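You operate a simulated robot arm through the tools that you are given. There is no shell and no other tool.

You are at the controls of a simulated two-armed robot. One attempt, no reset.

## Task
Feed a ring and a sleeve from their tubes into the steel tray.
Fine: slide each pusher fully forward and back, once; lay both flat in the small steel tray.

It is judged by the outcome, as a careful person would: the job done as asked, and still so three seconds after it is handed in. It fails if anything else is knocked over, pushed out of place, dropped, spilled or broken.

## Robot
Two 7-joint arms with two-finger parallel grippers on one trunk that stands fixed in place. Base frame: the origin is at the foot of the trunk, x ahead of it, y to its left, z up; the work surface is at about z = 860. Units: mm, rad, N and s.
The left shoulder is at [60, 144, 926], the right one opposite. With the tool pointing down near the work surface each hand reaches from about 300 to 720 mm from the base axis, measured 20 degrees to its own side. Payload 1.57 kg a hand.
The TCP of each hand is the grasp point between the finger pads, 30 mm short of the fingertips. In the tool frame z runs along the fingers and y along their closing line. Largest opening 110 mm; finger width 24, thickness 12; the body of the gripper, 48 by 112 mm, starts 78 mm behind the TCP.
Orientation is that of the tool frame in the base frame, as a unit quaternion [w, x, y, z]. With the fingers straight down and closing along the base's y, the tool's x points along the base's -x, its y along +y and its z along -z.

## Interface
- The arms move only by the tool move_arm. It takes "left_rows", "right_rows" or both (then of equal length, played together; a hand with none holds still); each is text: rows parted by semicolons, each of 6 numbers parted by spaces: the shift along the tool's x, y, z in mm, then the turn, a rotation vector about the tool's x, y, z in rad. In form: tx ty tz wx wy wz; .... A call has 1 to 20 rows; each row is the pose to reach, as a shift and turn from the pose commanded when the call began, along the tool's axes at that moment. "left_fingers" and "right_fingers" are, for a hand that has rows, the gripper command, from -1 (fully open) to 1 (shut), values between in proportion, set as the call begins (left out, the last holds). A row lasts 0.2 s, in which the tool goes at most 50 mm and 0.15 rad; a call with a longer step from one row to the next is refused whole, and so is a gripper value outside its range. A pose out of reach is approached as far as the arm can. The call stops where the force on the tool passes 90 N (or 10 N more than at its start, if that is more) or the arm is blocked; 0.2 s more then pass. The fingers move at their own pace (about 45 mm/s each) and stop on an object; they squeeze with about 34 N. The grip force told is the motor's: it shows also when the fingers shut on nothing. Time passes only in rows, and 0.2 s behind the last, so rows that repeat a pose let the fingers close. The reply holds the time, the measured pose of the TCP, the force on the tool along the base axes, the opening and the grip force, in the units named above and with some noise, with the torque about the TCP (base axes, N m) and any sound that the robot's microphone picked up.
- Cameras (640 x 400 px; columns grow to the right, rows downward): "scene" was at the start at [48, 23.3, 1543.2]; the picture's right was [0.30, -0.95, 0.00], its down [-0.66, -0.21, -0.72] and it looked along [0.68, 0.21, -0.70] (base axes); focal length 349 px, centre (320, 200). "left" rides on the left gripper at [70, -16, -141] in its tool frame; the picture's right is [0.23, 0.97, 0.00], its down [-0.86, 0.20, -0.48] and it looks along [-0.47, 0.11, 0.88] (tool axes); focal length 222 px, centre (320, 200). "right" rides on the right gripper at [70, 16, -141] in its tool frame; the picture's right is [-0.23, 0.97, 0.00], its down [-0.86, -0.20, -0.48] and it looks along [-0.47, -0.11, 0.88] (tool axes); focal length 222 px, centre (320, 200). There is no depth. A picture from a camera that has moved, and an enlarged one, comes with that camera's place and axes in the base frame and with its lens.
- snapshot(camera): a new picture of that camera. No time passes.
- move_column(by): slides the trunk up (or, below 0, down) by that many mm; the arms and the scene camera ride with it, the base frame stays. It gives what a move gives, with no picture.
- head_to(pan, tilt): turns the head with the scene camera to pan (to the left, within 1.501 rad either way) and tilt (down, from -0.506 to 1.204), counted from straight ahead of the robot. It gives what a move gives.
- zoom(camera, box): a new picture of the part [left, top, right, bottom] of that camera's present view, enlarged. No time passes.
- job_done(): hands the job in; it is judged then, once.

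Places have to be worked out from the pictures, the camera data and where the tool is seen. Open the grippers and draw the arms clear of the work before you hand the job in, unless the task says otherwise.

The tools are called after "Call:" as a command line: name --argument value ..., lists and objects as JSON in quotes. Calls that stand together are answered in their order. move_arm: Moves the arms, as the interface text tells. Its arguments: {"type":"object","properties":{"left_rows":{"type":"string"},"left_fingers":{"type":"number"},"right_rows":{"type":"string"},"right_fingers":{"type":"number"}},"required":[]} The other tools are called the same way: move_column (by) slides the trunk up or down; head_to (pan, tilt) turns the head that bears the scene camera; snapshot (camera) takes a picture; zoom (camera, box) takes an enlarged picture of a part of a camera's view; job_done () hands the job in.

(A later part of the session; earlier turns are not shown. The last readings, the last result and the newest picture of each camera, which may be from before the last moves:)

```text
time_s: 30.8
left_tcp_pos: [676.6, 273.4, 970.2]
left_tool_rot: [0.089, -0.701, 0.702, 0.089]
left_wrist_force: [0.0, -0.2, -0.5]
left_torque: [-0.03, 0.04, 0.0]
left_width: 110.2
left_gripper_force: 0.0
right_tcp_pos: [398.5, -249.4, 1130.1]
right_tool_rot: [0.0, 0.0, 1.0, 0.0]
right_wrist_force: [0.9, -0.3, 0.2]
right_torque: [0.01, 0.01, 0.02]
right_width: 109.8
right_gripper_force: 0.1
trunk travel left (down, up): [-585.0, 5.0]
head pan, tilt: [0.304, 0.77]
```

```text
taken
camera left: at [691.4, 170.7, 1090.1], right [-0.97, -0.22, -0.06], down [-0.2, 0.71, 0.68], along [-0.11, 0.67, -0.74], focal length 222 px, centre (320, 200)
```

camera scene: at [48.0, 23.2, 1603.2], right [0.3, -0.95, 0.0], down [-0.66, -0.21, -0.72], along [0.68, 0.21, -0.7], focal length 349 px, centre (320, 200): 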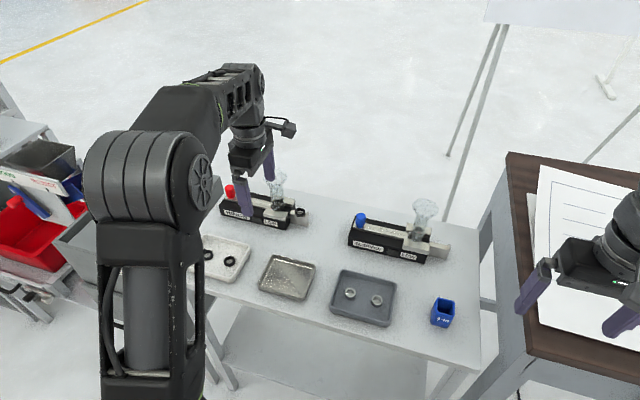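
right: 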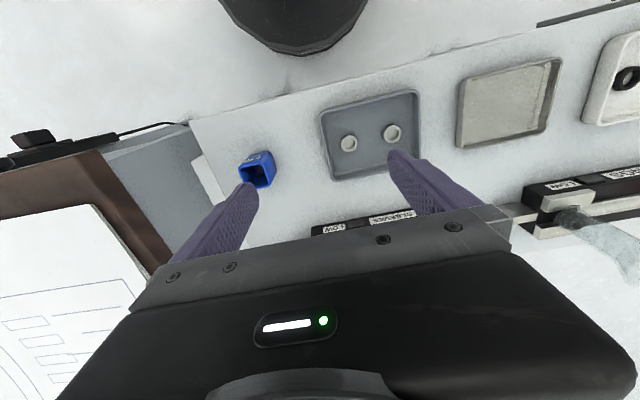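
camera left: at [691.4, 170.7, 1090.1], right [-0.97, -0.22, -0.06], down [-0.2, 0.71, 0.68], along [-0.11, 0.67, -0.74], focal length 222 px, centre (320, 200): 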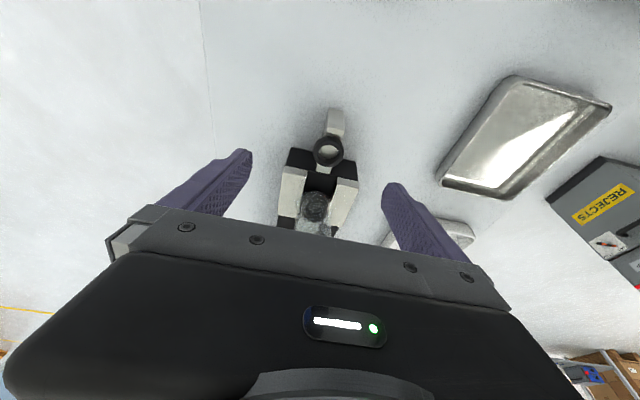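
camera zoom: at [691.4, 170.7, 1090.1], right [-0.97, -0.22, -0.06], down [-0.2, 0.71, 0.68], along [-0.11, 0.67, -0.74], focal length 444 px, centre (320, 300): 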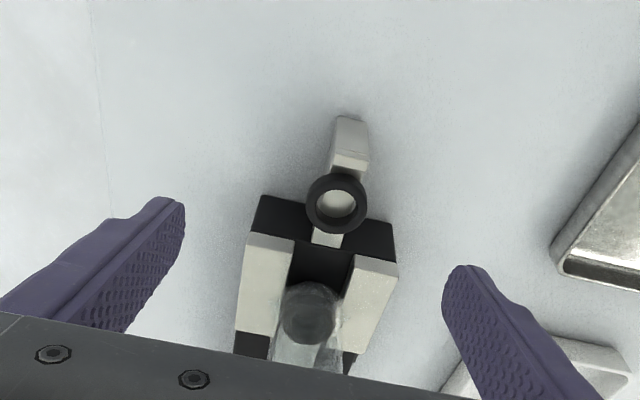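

Closer up, the wrist camera puts the ring at (670, 277.5). I shift 5 mm toward -x while lowering to z≈940, then check again.

Call:
move_arm --left_rows "3 2.6 9.6 0 0 0; 6.1 5.2 19.2 0 0 0; 9.2 5.2 28.8 0 0 0; 9.2 5.2 28.8 0 0 0"

Call:
zoom --camera "left" --box '[160, 50, 480, 250]'

Call:
zoom --camera "left" --box '[260, 100, 400, 187]'

```text
time_s: 31.8
left_tcp_pos: [668.9, 272.1, 941.9]
left_tool_rot: [-0.087, 0.702, -0.702, -0.088]
left_wrist_force: [0.7, 0.4, -0.1]
left_torque: [-0.02, 0.01, 0.02]
left_width: 110.1
left_gripper_force: 0.1
right_tcp_pos: [398.7, -249.6, 1130.9]
right_tool_rot: [-0.001, 0.001, 1.0, -0.001]
right_wrist_force: [0.6, 0.1, -1.0]
right_torque: [-0.01, 0.03, -0.02]
right_width: 109.9
right_gripper_force: 0.1
trunk travel left (down, up): [-585.0, 5.0]
head pan, tilt: [0.304, 0.77]
```

```text
2.00 times, centred on (320, 150) of left
camera zoom: at [684.9, 168.7, 1061.4], right [-0.97, -0.22, -0.06], down [-0.2, 0.71, 0.68], along [-0.11, 0.67, -0.74], focal length 444 px, centre (320, 300)
```

zoom: 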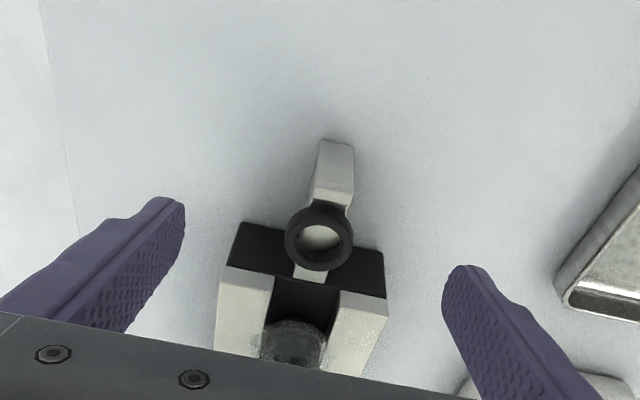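

```text
4.57 times, centred on (330, 144) of left
camera zoom: at [684.9, 168.7, 1061.4], right [-0.97, -0.22, -0.06], down [-0.2, 0.71, 0.68], along [-0.11, 0.67, -0.74], focal length 1015 px, centre (274, 458)
```

zoom: 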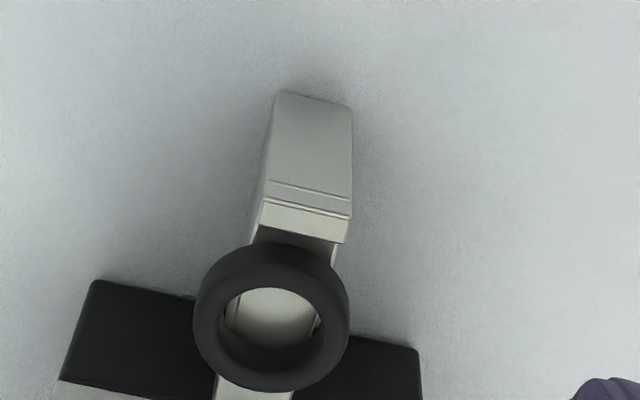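

The ring is at (669.7, 278.2) and the TCP is well aligned with it. I lower to z≈926 so the tips reach about the ring's base, then close gently.

Call:
move_arm --left_rows "1.9 -0.4 7.5 0 0 0; 3.8 -0.7 15 0 0 0; 3.8 -0.7 15 0 0 0"

Call:
zoom --camera "left" --box '[160, 50, 480, 250]'

```text
time_s: 32.6
left_tcp_pos: [669.9, 270.4, 925.4]
left_tool_rot: [-0.088, 0.702, -0.701, -0.088]
left_wrist_force: [-0.2, -0.1, -0.3]
left_torque: [-0.01, 0.04, -0.04]
left_width: 109.9
left_gripper_force: 0.0
right_tcp_pos: [398.9, -249.8, 1129.1]
right_tool_rot: [0.0, 0.0, 1.0, 0.0]
right_wrist_force: [-0.3, -1.2, 0.4]
right_torque: [0.03, -0.01, 0.01]
right_width: 110.0
right_gripper_force: 0.0
trunk travel left (down, up): [-585.0, 5.0]
head pan, tilt: [0.304, 0.77]
```

```text
2.00 times, centred on (320, 150) of left
camera zoom: at [684.5, 167.4, 1044.9], right [-0.97, -0.22, -0.06], down [-0.2, 0.71, 0.68], along [-0.11, 0.67, -0.74], focal length 444 px, centre (320, 300)
```

zoom: 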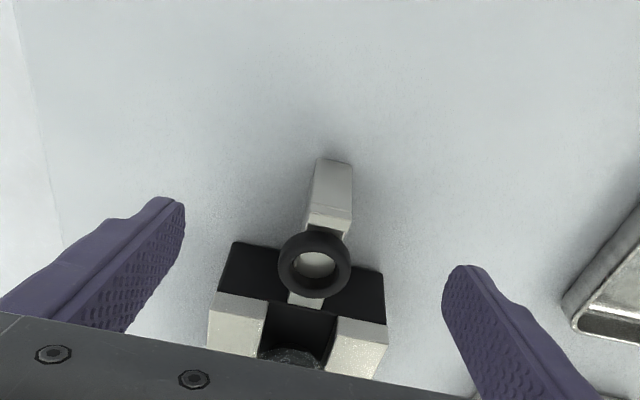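

The ring sits between the fingertips, about 6 mm up from the tips. I close on it.

Call:
move_arm --left_rows "0 0 0 0 0 0; 0 0 0 0 0 0; 0 0 0 0 0 0; 0 0 0 0 0 0; 0 0 0 0 0 0; 0 0 0 0 0 0; 0 0 0 0 0 0" --left_fingers 1

Call:
zoom --camera "left" --box '[160, 50, 480, 250]'

```text
time_s: 34.2
left_tcp_pos: [670.3, 269.9, 925.7]
left_tool_rot: [0.088, -0.701, 0.702, 0.088]
left_wrist_force: [-0.5, -0.3, 0.4]
left_torque: [-0.04, 0.01, 0.01]
left_width: 22.8
left_gripper_force: 31.4
right_tcp_pos: [399.6, -250.0, 1131.0]
right_tool_rot: [0.0, 0.0, 1.0, 0.0]
right_wrist_force: [-0.7, 0.0, 0.2]
right_torque: [-0.01, 0.03, 0.01]
right_width: 109.9
right_gripper_force: 0.0
trunk travel left (down, up): [-585.0, 5.0]
head pan, tilt: [0.304, 0.77]
```

```text
2.00 times, centred on (320, 150) of left
camera zoom: at [684.5, 167.3, 1045.1], right [-0.97, -0.22, -0.06], down [-0.2, 0.71, 0.68], along [-0.11, 0.67, -0.74], focal length 444 px, centre (320, 300)
```

zoom: 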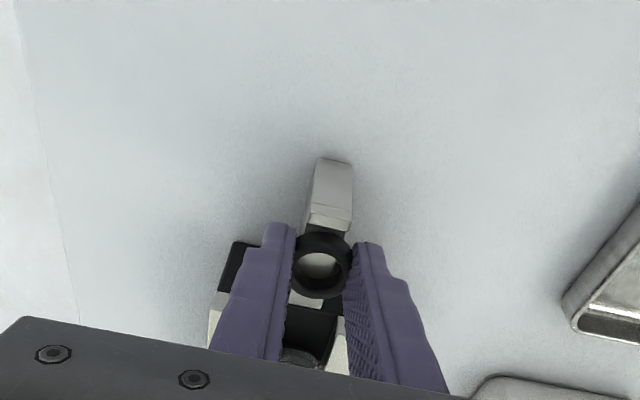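

The width reads 22.8 mm, which is less than the ring's apparent 29 mm. I look closer to see how it is held.

Call:
zoom --camera "left" --box '[280, 130, 360, 180]'

Call:
zoom --camera "scene" --box '[260, 170, 340, 220]'

```text
8.00 times, centred on (320, 155) of left
camera zoom: at [684.5, 167.3, 1045.1], right [-0.97, -0.22, -0.06], down [-0.2, 0.71, 0.68], along [-0.11, 0.67, -0.74], focal length 1777 px, centre (320, 560)
```

zoom: 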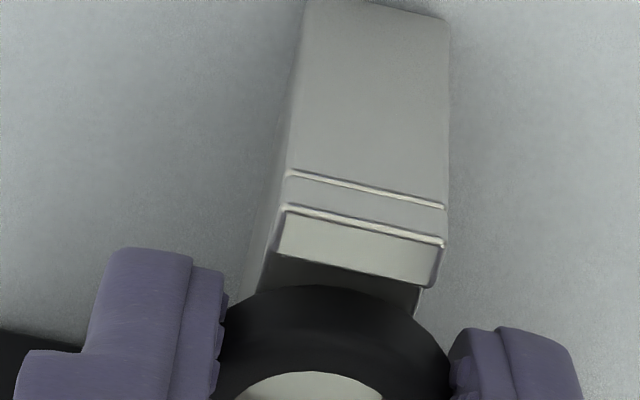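

```text
8.00 times, centred on (300, 195) of scene
camera zoom: at [48.1, 23.2, 1603.2], right [0.3, -0.95, 0.0], down [-0.66, -0.21, -0.72], along [0.68, 0.21, -0.7], focal length 2791 px, centre (480, 240)
```

zoom: 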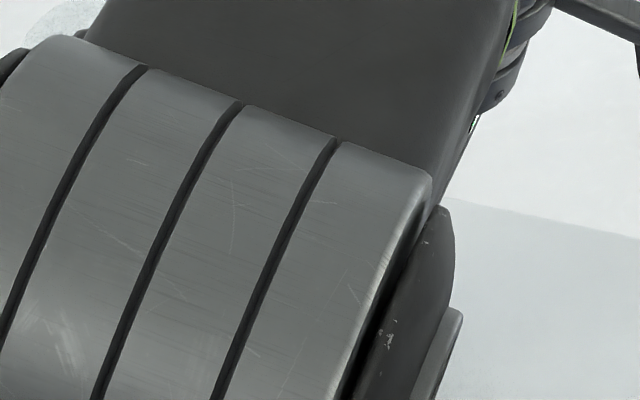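

The ring looks narrower between the pads. I look at the whole ring in the wrist view.

Call:
zoom --camera "left" --box '[270, 145, 374, 210]'

```text
6.15 times, centred on (322, 178) of left
camera zoom: at [684.5, 167.3, 1045.1], right [-0.97, -0.22, -0.06], down [-0.2, 0.71, 0.68], along [-0.11, 0.67, -0.74], focal length 1367 px, centre (308, 338)
```

zoom: 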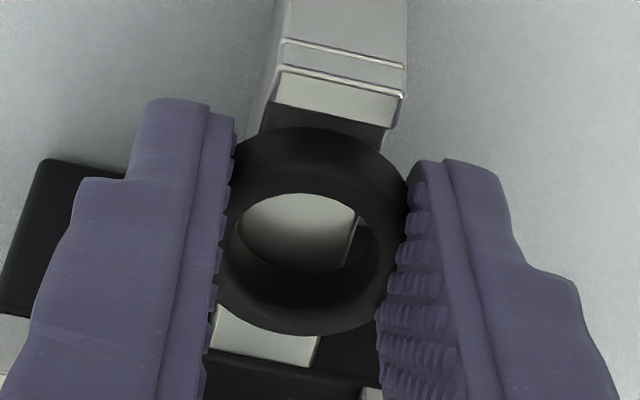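

The ring is held between the pads but looks squeezed, as if it were rubber. While it is still resting on the ledge, I ease the grip to about 25.5 mm and see whether some force remains.

Call:
move_arm --left_rows "0 0 0 0 0 0; 0 0 0 0 0 0; 0 0 0 0 0 0" --left_fingers 0.536

Call:
zoom --camera "left" --box '[270, 145, 374, 210]'

```text
time_s: 35.0
left_tcp_pos: [669.5, 270.4, 925.1]
left_tool_rot: [-0.088, 0.702, -0.701, -0.089]
left_wrist_force: [-0.2, 1.0, 0.2]
left_torque: [-0.04, -0.03, -0.02]
left_width: 26.4
left_gripper_force: 14.8
right_tcp_pos: [398.2, -249.0, 1130.5]
right_tool_rot: [0.0, 0.0, 1.0, 0.0]
right_wrist_force: [0.8, -0.7, -0.4]
right_torque: [-0.01, 0.03, 0.02]
right_width: 109.9
right_gripper_force: 0.1
trunk travel left (down, up): [-585.0, 5.0]
head pan, tilt: [0.304, 0.77]
```

```text
6.15 times, centred on (322, 178) of left
camera zoom: at [684.5, 167.3, 1045.1], right [-0.97, -0.22, -0.06], down [-0.2, 0.71, 0.68], along [-0.11, 0.67, -0.74], focal length 1367 px, centre (308, 338)
```

zoom: 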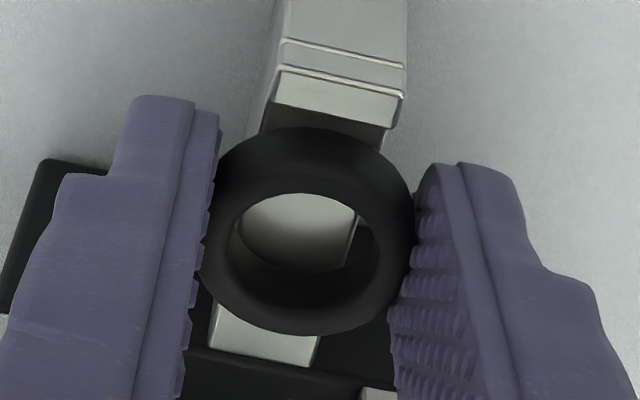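

The grip is now 26.4 mm at 15 N, a gentle elastic hold. I lift the ring straight up 55 mm.

Call:
move_arm --left_rows "-1.2 0 -4.8 0 0 0; -2.5 0 -9.7 0 0 0; -4.9 0 -19.4 0 0 0; -7.4 0 -29.1 0 0 0; -9.9 0 -38.8 0 0 0; -13.6 0 -53.3 0 0 0; -13.6 0 -53.3 0 0 0"

Call:
zoom --camera "left" --box '[250, 120, 410, 220]'

```text
time_s: 36.6
left_tcp_pos: [670.9, 269.6, 980.0]
left_tool_rot: [0.088, -0.701, 0.702, 0.088]
left_wrist_force: [0.4, 0.3, -0.4]
left_torque: [0.0, 0.0, 0.01]
left_width: 27.1
left_gripper_force: 8.7
right_tcp_pos: [399.5, -249.7, 1129.9]
right_tool_rot: [0.0, 0.001, 1.0, 0.0]
right_wrist_force: [-0.1, 0.3, 0.2]
right_torque: [0.0, 0.0, 0.02]
right_width: 110.1
right_gripper_force: 0.0
trunk travel left (down, up): [-585.0, 5.0]
head pan, tilt: [0.304, 0.77]
```

```text
4.00 times, centred on (330, 170) of left
camera zoom: at [686.4, 167.4, 1099.9], right [-0.97, -0.22, -0.06], down [-0.2, 0.71, 0.68], along [-0.11, 0.67, -0.74], focal length 888 px, centre (280, 320)
```

zoom: 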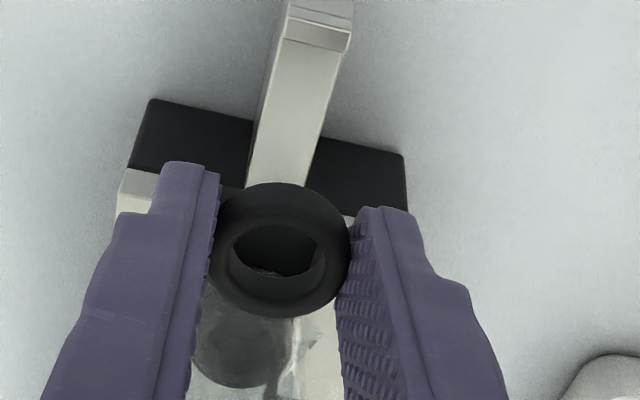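

The ring is held and stays flat. I firm the grip slightly and carry it back over the steel tray at the same height and lean.

Call:
move_arm --left_rows "0 0 0 0 0 0; 1 22.8 -0.2 0 0 0; 2 45.6 -0.5 0 0 0; 3 68.4 -0.8 0 0 0; 4 91.2 -1 0 0 0; 5 114 -1.2 0 0 0; 6 136.8 -1.5 0 0 0; 7 159.6 -1.8 0 0 0; 7.8 182.5 -2 0 0 0; 7.8 182.5 -2 0 0 0" --left_fingers 0.57

Call:
snapshot --camera "left"

Call:
zoom --camera "scene" --box '[220, 170, 380, 270]'

```text
time_s: 38.8
left_tcp_pos: [488.9, 261.2, 978.3]
left_tool_rot: [-0.088, 0.702, -0.702, -0.088]
left_wrist_force: [0.9, 0.1, -0.7]
left_torque: [-0.03, 0.04, 0.01]
left_width: 26.2
left_gripper_force: 16.3
right_tcp_pos: [400.5, -249.5, 1129.8]
right_tool_rot: [0.0, 0.0, 1.0, -0.001]
right_wrist_force: [0.3, 0.8, 0.0]
right_torque: [0.03, 0.01, 0.02]
right_width: 110.0
right_gripper_force: 0.1
trunk travel left (down, up): [-585.0, 5.0]
head pan, tilt: [0.304, 0.77]
```

```text
taken
camera left: at [504.3, 158.7, 1097.8], right [-0.97, -0.22, -0.06], down [-0.2, 0.71, 0.68], along [-0.11, 0.67, -0.74], focal length 222 px, centre (320, 200)
```

left: 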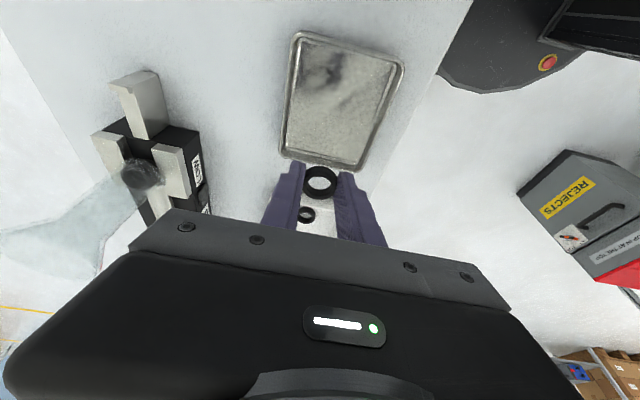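

```text
4.00 times, centred on (300, 220) of scene
camera zoom: at [48.4, 23.1, 1603.1], right [0.3, -0.95, 0.0], down [-0.66, -0.21, -0.72], along [0.68, 0.21, -0.7], focal length 1395 px, centre (400, 120)
```

zoom: 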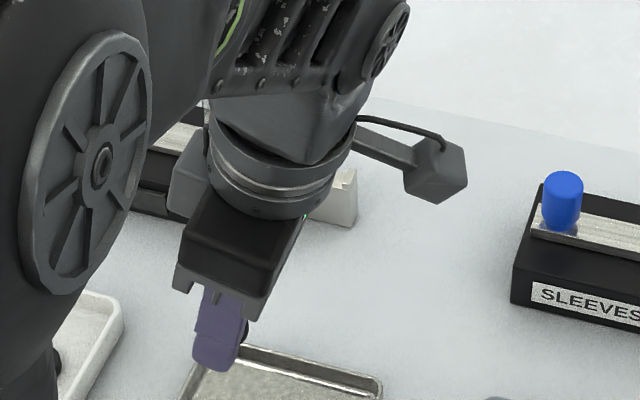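

Seen from the wrist camera, the steel tray spans x≈434–531 and y≈187–300. I shift 5 mm toward -x and lower the ring toward the left half of the tray floor.

Call:
move_arm --left_rows "3.6 2.5 14.1 0 0 0; 7.2 5 28.3 0 0 0; 10.8 5 42.4 0 0 0; 14.4 5 56.6 0 0 0; 18 5 70.7 0 0 0; 18 5 70.7 0 0 0"

Call:
snapshot --camera "left"

Call:
zoom --camera "scene" --box '[240, 240, 330, 296]'

```text
time_s: 40.2
left_tcp_pos: [483.6, 262.9, 906.5]
left_tool_rot: [0.088, -0.701, 0.702, 0.087]
left_wrist_force: [0.6, 0.1, 0.0]
left_torque: [-0.02, 0.01, 0.01]
left_width: 26.7
left_gripper_force: 11.0
right_tcp_pos: [398.1, -249.7, 1130.8]
right_tool_rot: [0.0, 0.0, 1.0, 0.0]
right_wrist_force: [0.3, 0.0, 0.9]
right_torque: [0.0, -0.03, 0.04]
right_width: 110.0
right_gripper_force: 0.1
trunk travel left (down, up): [-585.0, 5.0]
head pan, tilt: [0.304, 0.77]
```

```text
taken
camera left: at [498.0, 160.2, 1026.6], right [-0.97, -0.22, -0.06], down [-0.2, 0.71, 0.68], along [-0.11, 0.67, -0.74], focal length 222 px, centre (320, 200)
```

left: 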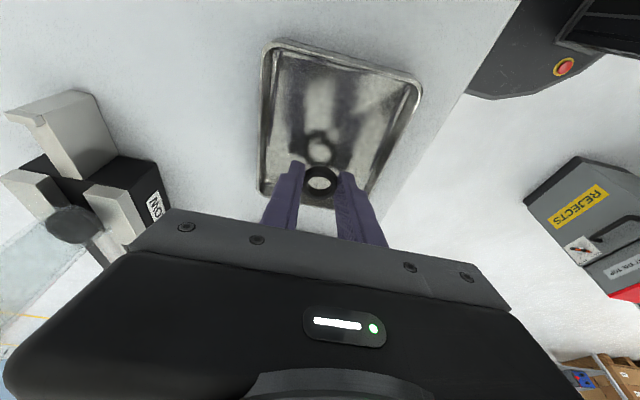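

```text
7.11 times, centred on (285, 268) of scene
camera zoom: at [47.8, 23.2, 1603.2], right [0.3, -0.95, 0.0], down [-0.66, -0.21, -0.72], along [0.68, 0.21, -0.7], focal length 2481 px, centre (569, -284)
```

zoom: 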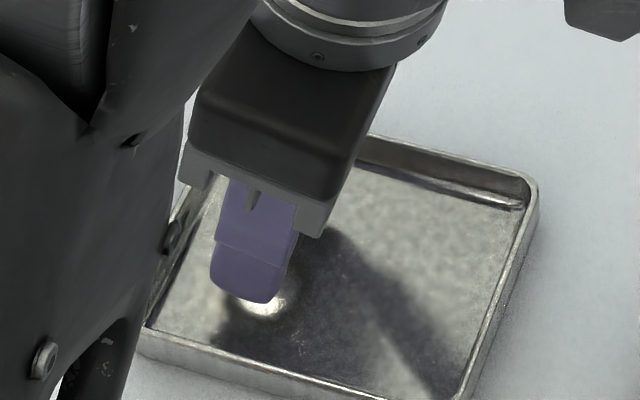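

The ring's reflection in the tray floor shows it is still roughly 20 mm up. I lower 11 mm, then creep down to contact.

Call:
move_arm --left_rows "0.9 0 3.6 0 0 0; 1.8 0 7.1 0 0 0; 2.7 0 10.7 0 0 0; 2.7 0 10.7 0 0 0"

Call:
zoom --camera "left" --box '[240, 120, 400, 220]'

```text
time_s: 41.2
left_tcp_pos: [483.4, 261.9, 896.0]
left_tool_rot: [0.088, -0.701, 0.702, 0.087]
left_wrist_force: [1.3, 0.4, 6.0]
left_torque: [0.0, 0.04, 0.04]
left_width: 26.5
left_gripper_force: 8.8
right_tcp_pos: [398.9, -249.4, 1131.8]
right_tool_rot: [0.0, 0.0, 1.0, 0.0]
right_wrist_force: [-0.4, 0.9, -0.4]
right_torque: [0.0, -0.01, 0.04]
right_width: 110.0
right_gripper_force: 0.1
trunk travel left (down, up): [-585.0, 5.0]
head pan, tilt: [0.304, 0.77]
```

```text
4.00 times, centred on (320, 170) of left
camera zoom: at [498.5, 159.7, 1015.7], right [-0.97, -0.22, -0.06], down [-0.2, 0.71, 0.67], along [-0.11, 0.67, -0.74], focal length 888 px, centre (320, 320)
```

zoom: 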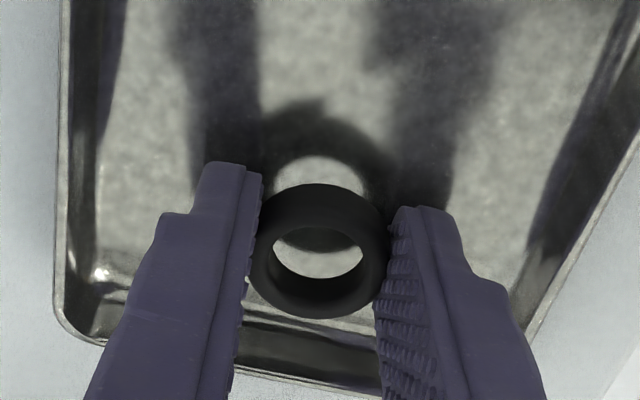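

The fingertips touch the tray floor lightly at 6 N with the ring a few mm above it. I relieve the contact by about 1 mm and open just enough to let the ring settle.

Call:
move_arm --left_rows "-0.25 0 -1 0 0 0; -0.25 0 -1 0 0 0"

Call:
move_arm --left_rows "0 0 0 0 0 0; 0 0 0 0 0 0; 0 0 0 0 0 0" --left_fingers 0.44

Call:
zoom --camera "left" --box '[240, 120, 400, 220]'

```text
time_s: 41.8
left_tcp_pos: [482.4, 262.1, 895.6]
left_tool_rot: [-0.088, 0.702, -0.701, -0.089]
left_wrist_force: [-0.7, -0.2, -0.6]
left_torque: [0.01, 0.02, 0.02]
left_width: 26.6
left_gripper_force: 14.0
right_tcp_pos: [398.5, -249.3, 1130.8]
right_tool_rot: [0.0, 0.001, 1.0, 0.0]
right_wrist_force: [1.9, 0.4, -0.1]
right_torque: [-0.02, -0.02, -0.02]
right_width: 109.9
right_gripper_force: 0.1
trunk travel left (down, up): [-585.0, 5.0]
head pan, tilt: [0.304, 0.77]
```

```text
time_s: 42.6
left_tcp_pos: [481.8, 263.8, 896.0]
left_tool_rot: [0.088, -0.701, 0.702, 0.088]
left_wrist_force: [0.7, -0.2, -0.8]
left_torque: [0.02, -0.02, 0.0]
left_width: 30.7
left_gripper_force: 0.1
right_tcp_pos: [398.6, -250.5, 1130.9]
right_tool_rot: [0.0, 0.0, 1.0, -0.001]
right_wrist_force: [-0.4, -0.3, -0.2]
right_torque: [0.0, -0.03, 0.04]
right_width: 110.0
right_gripper_force: 0.0
trunk travel left (down, up): [-585.0, 5.0]
head pan, tilt: [0.304, 0.77]
```

```text
4.00 times, centred on (320, 170) of left
camera zoom: at [498.0, 159.6, 1016.0], right [-0.97, -0.22, -0.06], down [-0.2, 0.71, 0.68], along [-0.11, 0.67, -0.74], focal length 888 px, centre (320, 320)
```

zoom: 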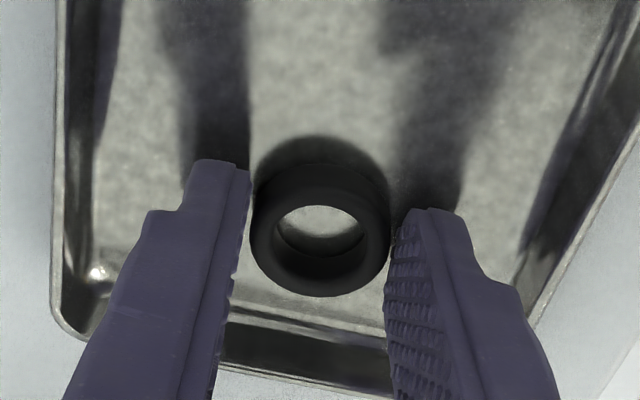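

The ring rests on the tray floor. I open to about 44 mm, still inside the rim, and then lift straight out.

Call:
move_arm --left_rows "0 0 0 0 0 0; 0 0 0 0 0 0" --left_fingers 0.2

Call:
move_arm --left_rows "-4.9 0 -19.4 0 0 0; -12.3 0 -48.4 0 0 0; -22.2 0 -87.2 0 0 0; -32.1 0 -126 0 0 0; -32.1 0 -126 0 0 0"

Call:
snapshot --camera "left"

Call:
snapshot --camera "scene"

```text
time_s: 43.2
left_tcp_pos: [483.2, 262.0, 897.1]
left_tool_rot: [0.088, -0.702, 0.702, 0.088]
left_wrist_force: [0.5, -0.4, 0.4]
left_torque: [0.01, -0.01, -0.01]
left_width: 43.9
left_gripper_force: 0.0
right_tcp_pos: [399.3, -250.6, 1130.8]
right_tool_rot: [0.0, 0.0, 1.0, 0.0]
right_wrist_force: [0.2, -1.2, -0.9]
right_torque: [-0.01, 0.01, 0.02]
right_width: 110.4
right_gripper_force: 0.1
trunk travel left (down, up): [-585.0, 5.0]
head pan, tilt: [0.304, 0.77]
```

```text
time_s: 44.4
left_tcp_pos: [479.3, 261.5, 1028.3]
left_tool_rot: [0.088, -0.701, 0.702, 0.088]
left_wrist_force: [0.5, 0.8, -0.9]
left_torque: [0.0, 0.01, 0.0]
left_width: 43.9
left_gripper_force: 0.1
right_tcp_pos: [398.2, -248.7, 1129.8]
right_tool_rot: [0.0, 0.0, 1.0, 0.001]
right_wrist_force: [-0.6, 0.9, 0.4]
right_torque: [0.01, -0.03, 0.0]
right_width: 109.8
right_gripper_force: 0.0
trunk travel left (down, up): [-585.0, 5.0]
head pan, tilt: [0.304, 0.77]
```

```text
taken
camera left: at [496.0, 159.2, 1147.8], right [-0.97, -0.22, -0.06], down [-0.2, 0.71, 0.68], along [-0.11, 0.67, -0.74], focal length 222 px, centre (320, 200)
```

left: 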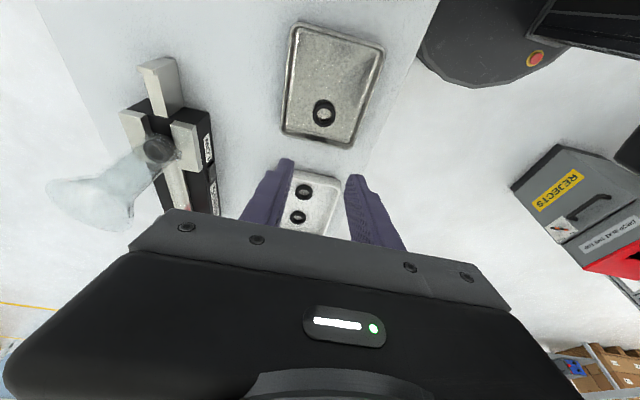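

```text
taken
camera scene: at [48.4, 23.0, 1603.1], right [0.3, -0.95, 0.0], down [-0.66, -0.21, -0.72], along [0.68, 0.21, -0.7], focal length 349 px, centre (320, 200)
```

scene: 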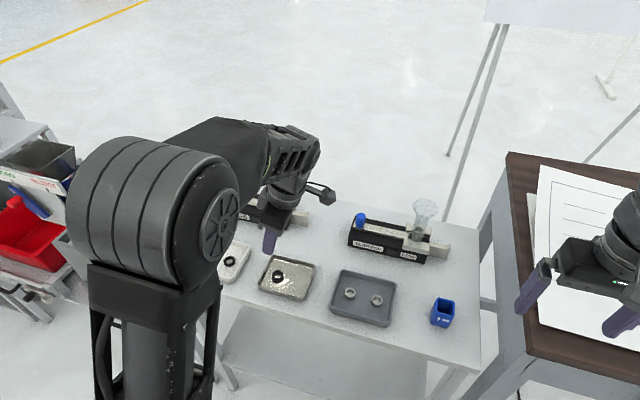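

The ring lies flat in the steel tray. I retract the left arm up and out to the left, undoing the lean and yaw, to give the right arm room.

Call:
move_arm --left_rows "-14.6 15 -16.9 0 0.0625 0; -29.3 30 -33.8 0 0.125 0; -43.9 45 -50.7 0 0.1875 0; -58.5 60 -67.6 0 0.25 0; -58.5 60 -67.6 0 0.25 0"

Call:
move_arm --left_rows "-11.6 8.2 -2.9 0 0 0.1428; -23.3 16.4 -5.8 0 0 0.2856; -34.9 24.5 -8.7 0 0 0.4284; -46.5 32.7 -11.6 0 0 0.5712; -58.2 40.9 -14.5 0 0 0.714; -69.8 49.1 -17.5 0 0 0.8568; -81.5 57.3 -20.4 0 0 0.9996; -93.1 65.5 -23.3 0 0 1.1424; -104.7 73.6 -26.2 0 0 1.2852; -116.4 81.8 -29.1 0 0 1.428; -128 90 -32 0 0 1.5708; -128 90 -32 0 0 1.5708"

Call:
snapshot --camera "scene"

Call:
zoom --camera "scene" --box '[240, 230, 400, 330]'

```text
time_s: 45.6
left_tcp_pos: [421.5, 302.2, 1109.5]
left_tool_rot: [0.0, -0.707, 0.707, 0.0]
left_wrist_force: [-0.2, 0.4, 0.0]
left_torque: [0.04, 0.02, 0.02]
left_width: 43.5
left_gripper_force: 0.0
right_tcp_pos: [398.7, -249.5, 1129.5]
right_tool_rot: [0.0, 0.0, 1.0, 0.001]
right_wrist_force: [0.0, 0.4, 0.1]
right_torque: [0.02, -0.02, 0.0]
right_width: 109.8
right_gripper_force: 0.1
trunk travel left (down, up): [-585.0, 5.0]
head pan, tilt: [0.304, 0.77]
```

```text
time_s: 48.2
left_tcp_pos: [331.9, 429.7, 1137.4]
left_tool_rot: [0.0, 0.001, 1.0, 0.0]
left_wrist_force: [-0.2, 1.3, -0.2]
left_torque: [0.0, 0.0, -0.01]
left_width: 44.0
left_gripper_force: 0.1
right_tcp_pos: [399.0, -249.6, 1130.4]
right_tool_rot: [0.0, 0.0, 1.0, 0.0]
right_wrist_force: [0.3, -0.1, -0.3]
right_torque: [-0.03, 0.02, -0.01]
right_width: 109.9
right_gripper_force: 0.0
trunk travel left (down, up): [-585.0, 5.0]
head pan, tilt: [0.304, 0.77]
```

```text
taken
camera scene: at [48.0, 23.1, 1603.2], right [0.3, -0.95, 0.0], down [-0.66, -0.21, -0.72], along [0.68, 0.21, -0.7], focal length 349 px, centre (320, 200)
```

scene: 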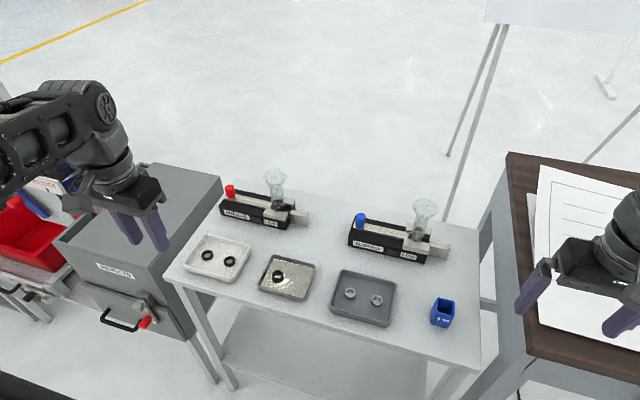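

```text
4.00 times, centred on (320, 280) of scene
camera zoom: at [48.0, 23.1, 1603.2], right [0.3, -0.95, 0.0], down [-0.66, -0.21, -0.72], along [0.68, 0.21, -0.7], focal length 1395 px, centre (320, -120)
```

zoom: 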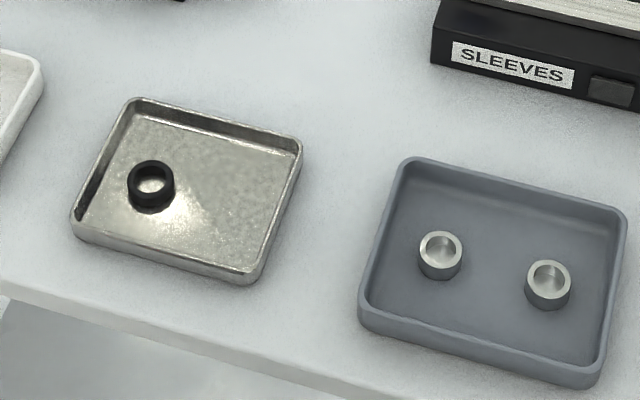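

The ring is flat in the steel tray, and the left arm is clear. Now I bring the right hand to the same kind of tilted pre-grasp in front of the blue knob.

Call:
move_arm --right_rows "-20.1 35.8 12 0 -0.1 0; -40.2 71.5 24.1 0 -0.2 0; -60.3 107.3 36.1 0 -0.3 0; -80.4 143 48.2 0 -0.4 0; -100.5 178.8 60.2 0 -0.5 0; -120.6 214.6 72.2 0 -0.6 0; -140.7 250.3 84.3 0 -0.7 0; -160.8 286.1 96.3 0 -0.8 0; -180.9 321.8 108.4 0 -0.9 0; -201 357.6 120.4 0 -1.0 0; -201 357.6 120.4 0 -1.0 0" --right_fingers -1

Call:
zoom --camera "right" --box '[80, 0, 560, 300]'

Call:
snapshot --camera "scene"

```text
time_s: 50.6
left_tcp_pos: [331.0, 431.0, 1138.2]
left_tool_rot: [0.0, 0.0, 1.0, 0.0]
left_wrist_force: [-0.1, -1.1, 0.3]
left_torque: [0.02, -0.01, 0.0]
left_width: 44.0
left_gripper_force: 0.1
right_tcp_pos: [600.5, 108.9, 1009.1]
right_tool_rot: [0.48, 0.002, 0.877, -0.001]
right_wrist_force: [-0.1, 0.0, -0.4]
right_torque: [0.04, -0.02, 0.01]
right_width: 110.1
right_gripper_force: 0.0
trunk travel left (down, up): [-585.0, 5.0]
head pan, tilt: [0.304, 0.77]
```

```text
1.33 times, centred on (320, 150) of right
camera zoom: at [441.7, 125.0, 1027.8], right [0.12, 0.97, 0.19], down [0.06, -0.2, 0.98], along [0.99, -0.11, -0.08], focal length 296 px, centre (320, 267)
```

zoom: 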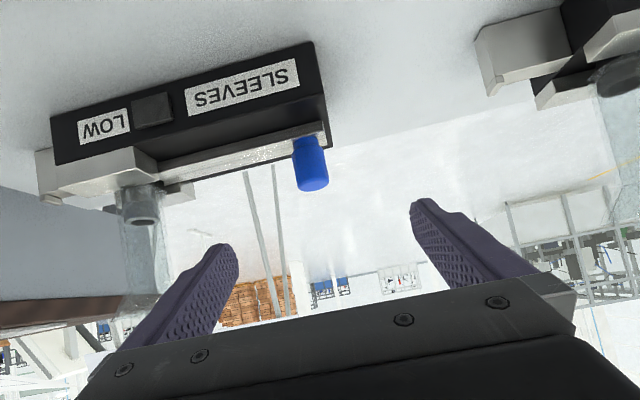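

```text
taken
camera scene: at [47.5, 22.5, 1603.2], right [0.3, -0.95, 0.0], down [-0.66, -0.21, -0.72], along [0.69, 0.21, -0.7], focal length 349 px, centre (320, 200)
```

scene: 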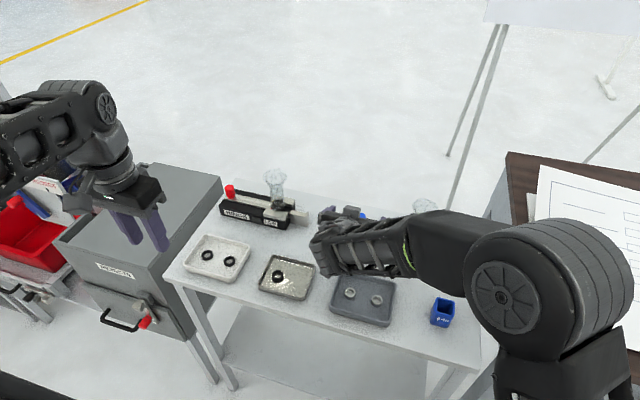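

The blue knob is at y≈108.5 with center z≈925, and the hand is aligned with it. I advance the open fingers around it.

Call:
move_arm --right_rows "4.9 0 19.6 0 0 0; 9.8 0 39.1 0 0 0; 14.8 0 58.7 0 0 0; 19.7 0 78.2 0 0 0; 24.6 0 97.8 0 0 0; 24.6 0 97.8 0 0 0"

Call:
zoom --camera "right" --box '[80, 0, 560, 300]'

```text
time_s: 52.0
left_tcp_pos: [332.7, 430.6, 1138.0]
left_tool_rot: [0.001, 0.0, 1.0, 0.0]
left_wrist_force: [0.3, -0.6, -0.5]
left_torque: [-0.01, 0.0, 0.01]
left_width: 43.8
left_gripper_force: 0.0
right_tcp_pos: [665.3, 107.8, 937.1]
right_tool_rot: [0.479, 0.0, 0.878, 0.0]
right_wrist_force: [-0.5, 0.6, -0.2]
right_torque: [0.0, 0.01, -0.01]
right_width: 110.1
right_gripper_force: 0.1
trunk travel left (down, up): [-585.0, 5.0]
head pan, tilt: [0.304, 0.77]
```

```text
1.33 times, centred on (320, 150) of right
camera zoom: at [508.7, 122.2, 954.8], right [0.12, 0.97, 0.19], down [0.06, -0.2, 0.98], along [0.99, -0.11, -0.08], focal length 296 px, centre (320, 267)
```

zoom: 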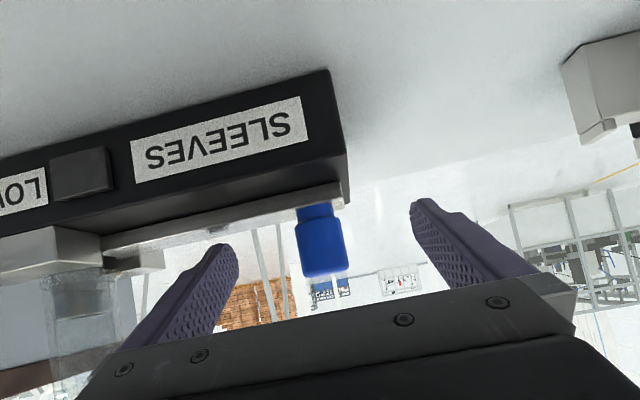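

The knob is centered between the fingers. I close on it.

Call:
move_arm --right_rows "0 0 0 0 0 0; 0 0 0 0 0 0; 0 0 0 0 0 0; 0 0 0 0 0 0; 0 0 0 0 0 0; 0 0 0 0 0 0; 0 0 0 0 0 0" --right_fingers 1

Call:
zoom --camera "right" --box '[80, 0, 560, 300]'

Call:
zoom --camera "scene" --box '[380, 190, 460, 240]'

```text
time_s: 53.6
left_tcp_pos: [332.9, 431.0, 1137.2]
left_tool_rot: [0.0, 0.001, 1.0, -0.001]
left_wrist_force: [0.2, -0.1, 0.3]
left_torque: [-0.01, 0.01, 0.01]
left_width: 44.1
left_gripper_force: 0.1
right_tcp_pos: [666.4, 107.6, 936.6]
right_tool_rot: [0.479, 0.0, 0.878, -0.001]
right_wrist_force: [-0.7, 1.4, 1.6]
right_torque: [-0.19, 0.17, 0.02]
right_width: 25.4
right_gripper_force: 33.4
trunk travel left (down, up): [-585.0, 5.0]
head pan, tilt: [0.304, 0.77]
```

```text
1.33 times, centred on (320, 150) of right
camera zoom: at [508.7, 122.4, 954.9], right [0.12, 0.97, 0.19], down [0.06, -0.2, 0.98], along [0.99, -0.11, -0.08], focal length 296 px, centre (320, 267)
```

zoom: 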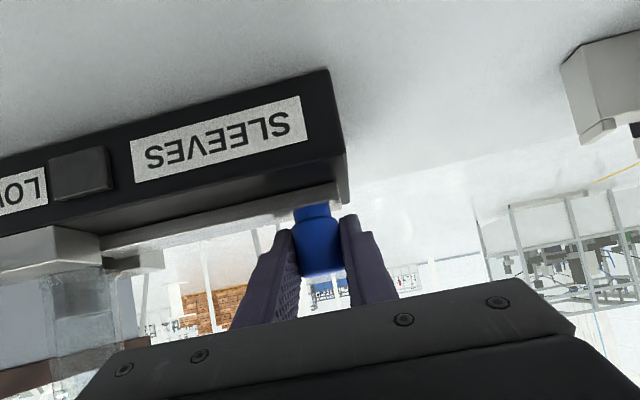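

```text
8.00 times, centred on (420, 215) of scene
camera zoom: at [48.0, 23.6, 1603.2], right [0.3, -0.95, 0.0], down [-0.66, -0.21, -0.72], along [0.68, 0.21, -0.7], focal length 2791 px, centre (-480, 80)
```

zoom: 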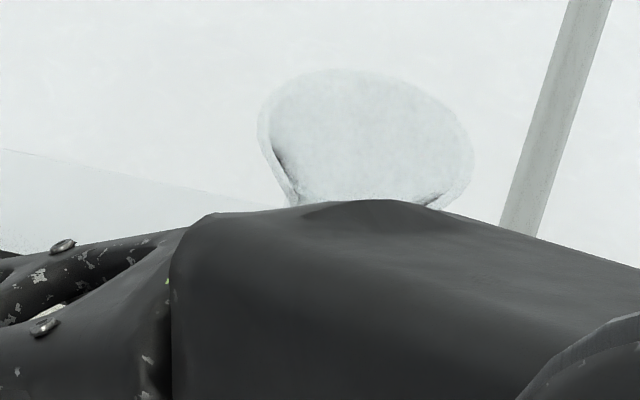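

The blue knob is gripped at 25.4 mm. I push forward slowly along -y, 64 mm first.

Call:
move_arm --right_rows "0 -4 0 0 0 0; 0 -8 0 0 0 0; 0 -12 0 0 0 0; 0 -16 0 0 0 0; 0 -20 0 0 0 0; 0 -24 0 0 0 0; 0 -28 0 0 0 0; 0 -32 0 0 0 0; 0 -36 0 0 0 0; 0 -40 0 0 0 0; 0 -44 0 0 0 0; 0 -48 0 0 0 0; 0 -52 0 0 0 0; 0 -56 0 0 0 0; 0 -60 0 0 0 0; 0 -64 0 0 0 0"

Call:
zoom --camera "right" --box '[0, 0, 480, 300]'

```text
time_s: 57.0
left_tcp_pos: [329.8, 429.6, 1138.5]
left_tool_rot: [0.001, 0.0, 1.0, 0.0]
left_wrist_force: [-0.4, 0.4, 0.9]
left_torque: [-0.02, -0.03, -0.01]
left_width: 43.9
left_gripper_force: 0.0
right_tcp_pos: [666.5, 43.0, 937.1]
right_tool_rot: [0.479, 0.0, 0.878, 0.0]
right_wrist_force: [-25.3, 0.7, -5.1]
right_torque: [0.3, 0.27, 0.04]
right_width: 25.7
right_gripper_force: 37.4
trunk travel left (down, up): [-585.0, 5.0]
head pan, tilt: [0.304, 0.77]
```

```text
1.33 times, centred on (240, 150) of right
camera zoom: at [509.4, 58.8, 955.0], right [0.12, 0.97, 0.19], down [0.06, -0.2, 0.98], along [0.99, -0.11, -0.08], focal length 296 px, centre (427, 267)
```

zoom: 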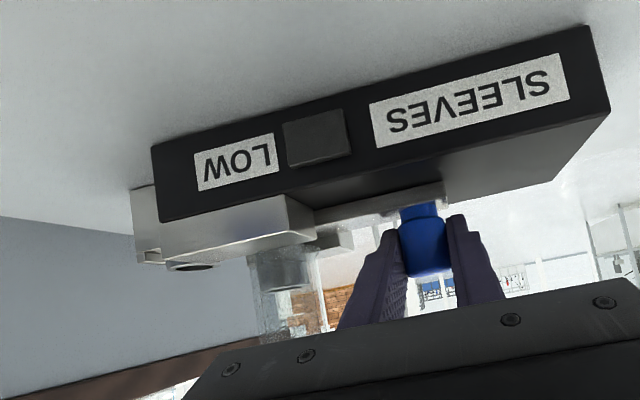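

The sleeve is coming out on the ledge. A sideways -25 N has built up in x, so I ease back about 3 mm in x while continuing forward in small steps.

Call:
move_arm --right_rows "0.8 0 -1.3 0 0 0; 1.6 -1 -2.5 0 0 0; 1.6 -3 -2.5 0 0 0; 1.6 -5 -2.5 0 0 0"

Call:
zoom --camera "right" --box '[0, 0, 480, 300]'

```text
time_s: 58.0
left_tcp_pos: [332.4, 430.1, 1136.8]
left_tool_rot: [0.0, 0.0, 1.0, 0.0]
left_wrist_force: [0.7, -0.1, 0.6]
left_torque: [0.03, 0.03, -0.01]
left_width: 43.9
left_gripper_force: 0.0
right_tcp_pos: [667.0, 37.9, 937.0]
right_tool_rot: [0.48, -0.001, 0.878, 0.0]
right_wrist_force: [-9.1, -0.9, -10.1]
right_torque: [0.31, -0.85, -0.14]
right_width: 25.7
right_gripper_force: 36.8
trunk travel left (down, up): [-585.0, 5.0]
head pan, tilt: [0.304, 0.77]
```

```text
1.33 times, centred on (240, 150) of right
camera zoom: at [509.5, 53.6, 955.0], right [0.12, 0.97, 0.19], down [0.06, -0.2, 0.98], along [0.99, -0.11, -0.08], focal length 296 px, centre (427, 267)
```

zoom: 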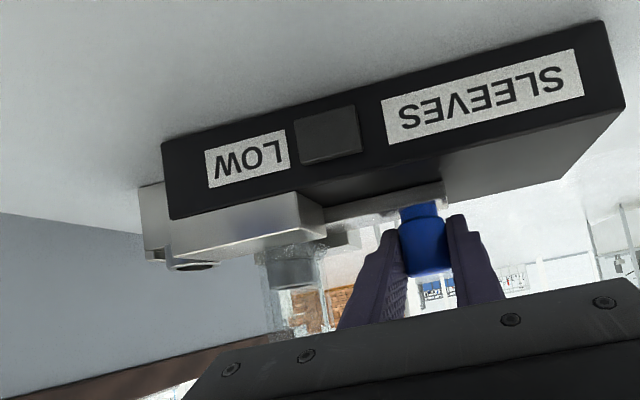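

The x force eased to -9 N and y is at 37.9. I continue in 1.5 mm steps toward the expected stop near y≈35.5.

Call:
move_arm --right_rows "0 -1.5 0 0 0 0; 0 -3 0 0 0 0; 0 -4.5 0 0 0 0; 0 -4.5 0 0 0 0"

```text
time_s: 59.0
left_tcp_pos: [332.9, 432.2, 1137.3]
left_tool_rot: [0.0, -0.001, 1.0, -0.001]
left_wrist_force: [-0.3, 0.5, 1.1]
left_torque: [0.03, 0.04, 0.0]
left_width: 43.8
left_gripper_force: 0.1
right_tcp_pos: [666.6, 37.4, 938.1]
right_tool_rot: [0.48, -0.002, 0.877, 0.001]
right_wrist_force: [6.7, 14.3, -1.2]
right_torque: [-0.07, 0.24, 0.17]
right_width: 25.9
right_gripper_force: 37.3
trunk travel left (down, up): [-585.0, 5.0]
head pan, tilt: [0.304, 0.77]
```

The y force rose to 14 N and the position stopped near 37.4. I press a little more to confirm it is the stop.

Call:
move_arm --right_rows "0 -1.5 0 0 0 0; 0 -3 0 0 0 0; 0 -3 0 0 0 0"

Call:
zoom --camera "right" --box '[0, 0, 480, 300]'

```text
time_s: 59.8
left_tcp_pos: [335.0, 433.0, 1136.0]
left_tool_rot: [-0.001, 0.001, 1.0, -0.002]
left_wrist_force: [1.0, -0.1, -0.9]
left_torque: [0.01, 0.02, 0.01]
left_width: 44.0
left_gripper_force: 0.0
right_tcp_pos: [666.7, 37.2, 938.9]
right_tool_rot: [0.48, -0.002, 0.877, 0.002]
right_wrist_force: [16.8, 31.6, 1.0]
right_torque: [-0.12, -0.7, 0.02]
right_width: 25.7
right_gripper_force: 37.0
trunk travel left (down, up): [-585.0, 5.0]
head pan, tilt: [0.304, 0.77]
```

```text
1.33 times, centred on (240, 150) of right
camera zoom: at [509.3, 51.8, 954.9], right [0.12, 0.97, 0.19], down [0.06, -0.2, 0.98], along [0.99, -0.1, -0.08], focal length 296 px, centre (427, 267)
```

zoom: 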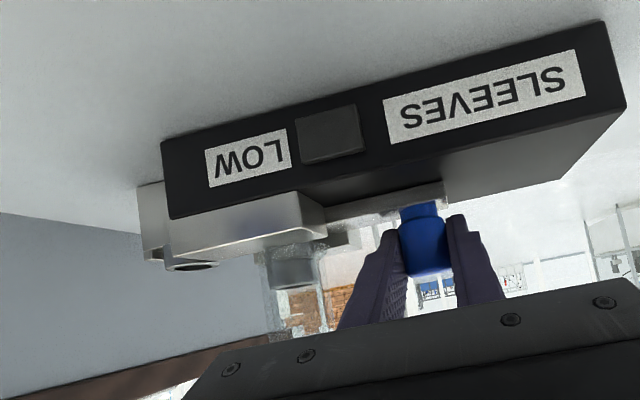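

The force is 32 N with no further motion, so the pusher is fully forward at y≈37. Now I draw it back slowly.

Call:
move_arm --right_rows "0 3 0 0 0 0; 0 6 0 0 0 0; 0 9 0 0 0 0; 0 13 0 0 0 0; 0 17 0 0 0 0; 0 21 0 0 0 0; 0 25 0 0 0 0; 0 29 0 0 0 0; 0 33 0 0 0 0; 0 37 0 0 0 0; 0 41 0 0 0 0; 0 45 0 0 0 0; 0 49 0 0 0 0; 0 53 0 0 0 0; 0 57 0 0 0 0; 0 61 0 0 0 0; 0 65 0 0 0 0; 0 69 0 0 0 0; 0 72 0 0 0 0"

Call:
zoom --camera "right" --box '[0, 0, 480, 300]'

```text
time_s: 63.8
left_tcp_pos: [332.0, 429.7, 1137.5]
left_tool_rot: [0.0, 0.001, 1.0, 0.0]
left_wrist_force: [0.8, 0.1, 0.1]
left_torque: [-0.01, -0.01, 0.01]
left_width: 44.1
left_gripper_force: 0.0
right_tcp_pos: [666.2, 103.5, 936.4]
right_tool_rot: [0.479, -0.001, 0.878, 0.0]
right_wrist_force: [8.1, -0.3, 7.8]
right_torque: [-0.49, 0.51, -0.07]
right_width: 25.5
right_gripper_force: 36.8
trunk travel left (down, up): [-585.0, 5.0]
head pan, tilt: [0.304, 0.77]
```

```text
1.33 times, centred on (240, 150) of right
camera zoom: at [508.8, 119.5, 954.9], right [0.12, 0.97, 0.19], down [0.06, -0.2, 0.98], along [0.99, -0.11, -0.08], focal length 296 px, centre (427, 267)
```

zoom: 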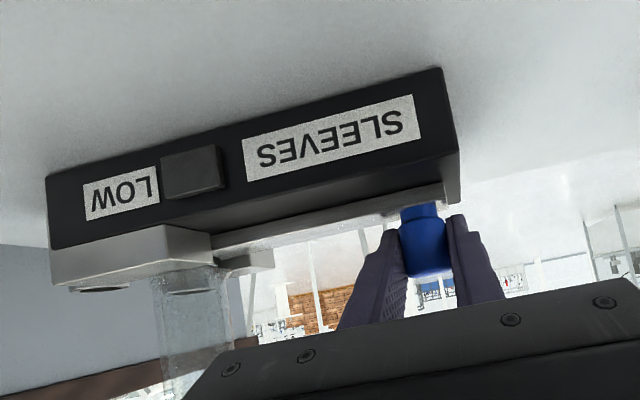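

The pusher is nearly home. I finish the return in small steps until the back stop shows in the force.

Call:
move_arm --right_rows "0 2 0 0 0 0; 0 4 0 0 0 0; 0 6 0 0 0 0; 0 8 0 0 0 0; 0 8 0 0 0 0"

```text
time_s: 65.0
left_tcp_pos: [333.0, 429.3, 1138.5]
left_tool_rot: [0.0, 0.0, 1.0, 0.001]
left_wrist_force: [0.8, 0.2, 0.0]
left_torque: [0.01, 0.01, 0.01]
left_width: 44.1
left_gripper_force: 0.0
right_tcp_pos: [667.0, 107.7, 937.0]
right_tool_rot: [0.481, 0.002, 0.877, 0.0]
right_wrist_force: [1.2, -13.4, 9.3]
right_torque: [0.16, 0.03, -0.2]
right_width: 25.7
right_gripper_force: 37.3
trunk travel left (down, up): [-585.0, 5.0]
head pan, tilt: [0.304, 0.77]
```

Call:
move_arm --right_rows "0 1.5 0 0 0 0; 0 2.5 0 0 0 0; 0 2.5 0 0 0 0"

Call:
zoom --camera "right" --box '[0, 0, 480, 300]'

```text
time_s: 65.8
left_tcp_pos: [332.9, 426.5, 1139.1]
left_tool_rot: [0.0, 0.0, 1.0, 0.002]
left_wrist_force: [0.2, 0.8, 0.2]
left_torque: [0.0, 0.02, 0.0]
left_width: 44.1
left_gripper_force: 0.1
right_tcp_pos: [666.3, 107.8, 935.3]
right_tool_rot: [0.48, 0.003, 0.877, -0.002]
right_wrist_force: [-4.0, -29.5, 6.1]
right_torque: [0.17, 0.42, -0.13]
right_width: 25.6
right_gripper_force: 37.2
trunk travel left (down, up): [-585.0, 5.0]
head pan, tilt: [0.304, 0.77]
```

```text
1.33 times, centred on (240, 150) of right
camera zoom: at [508.9, 125.2, 954.6], right [0.13, 0.97, 0.19], down [0.06, -0.2, 0.98], along [0.99, -0.12, -0.08], focal length 296 px, centre (427, 267)
```

zoom: 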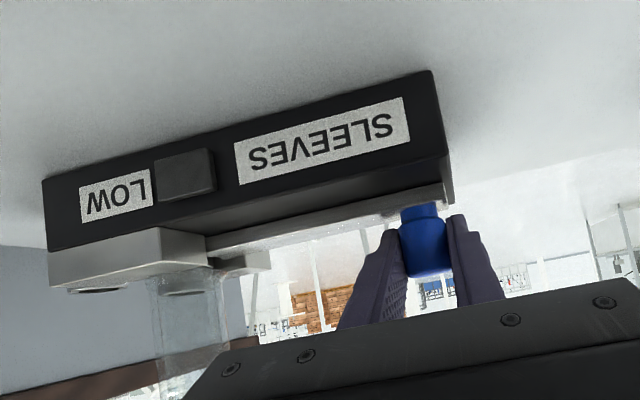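

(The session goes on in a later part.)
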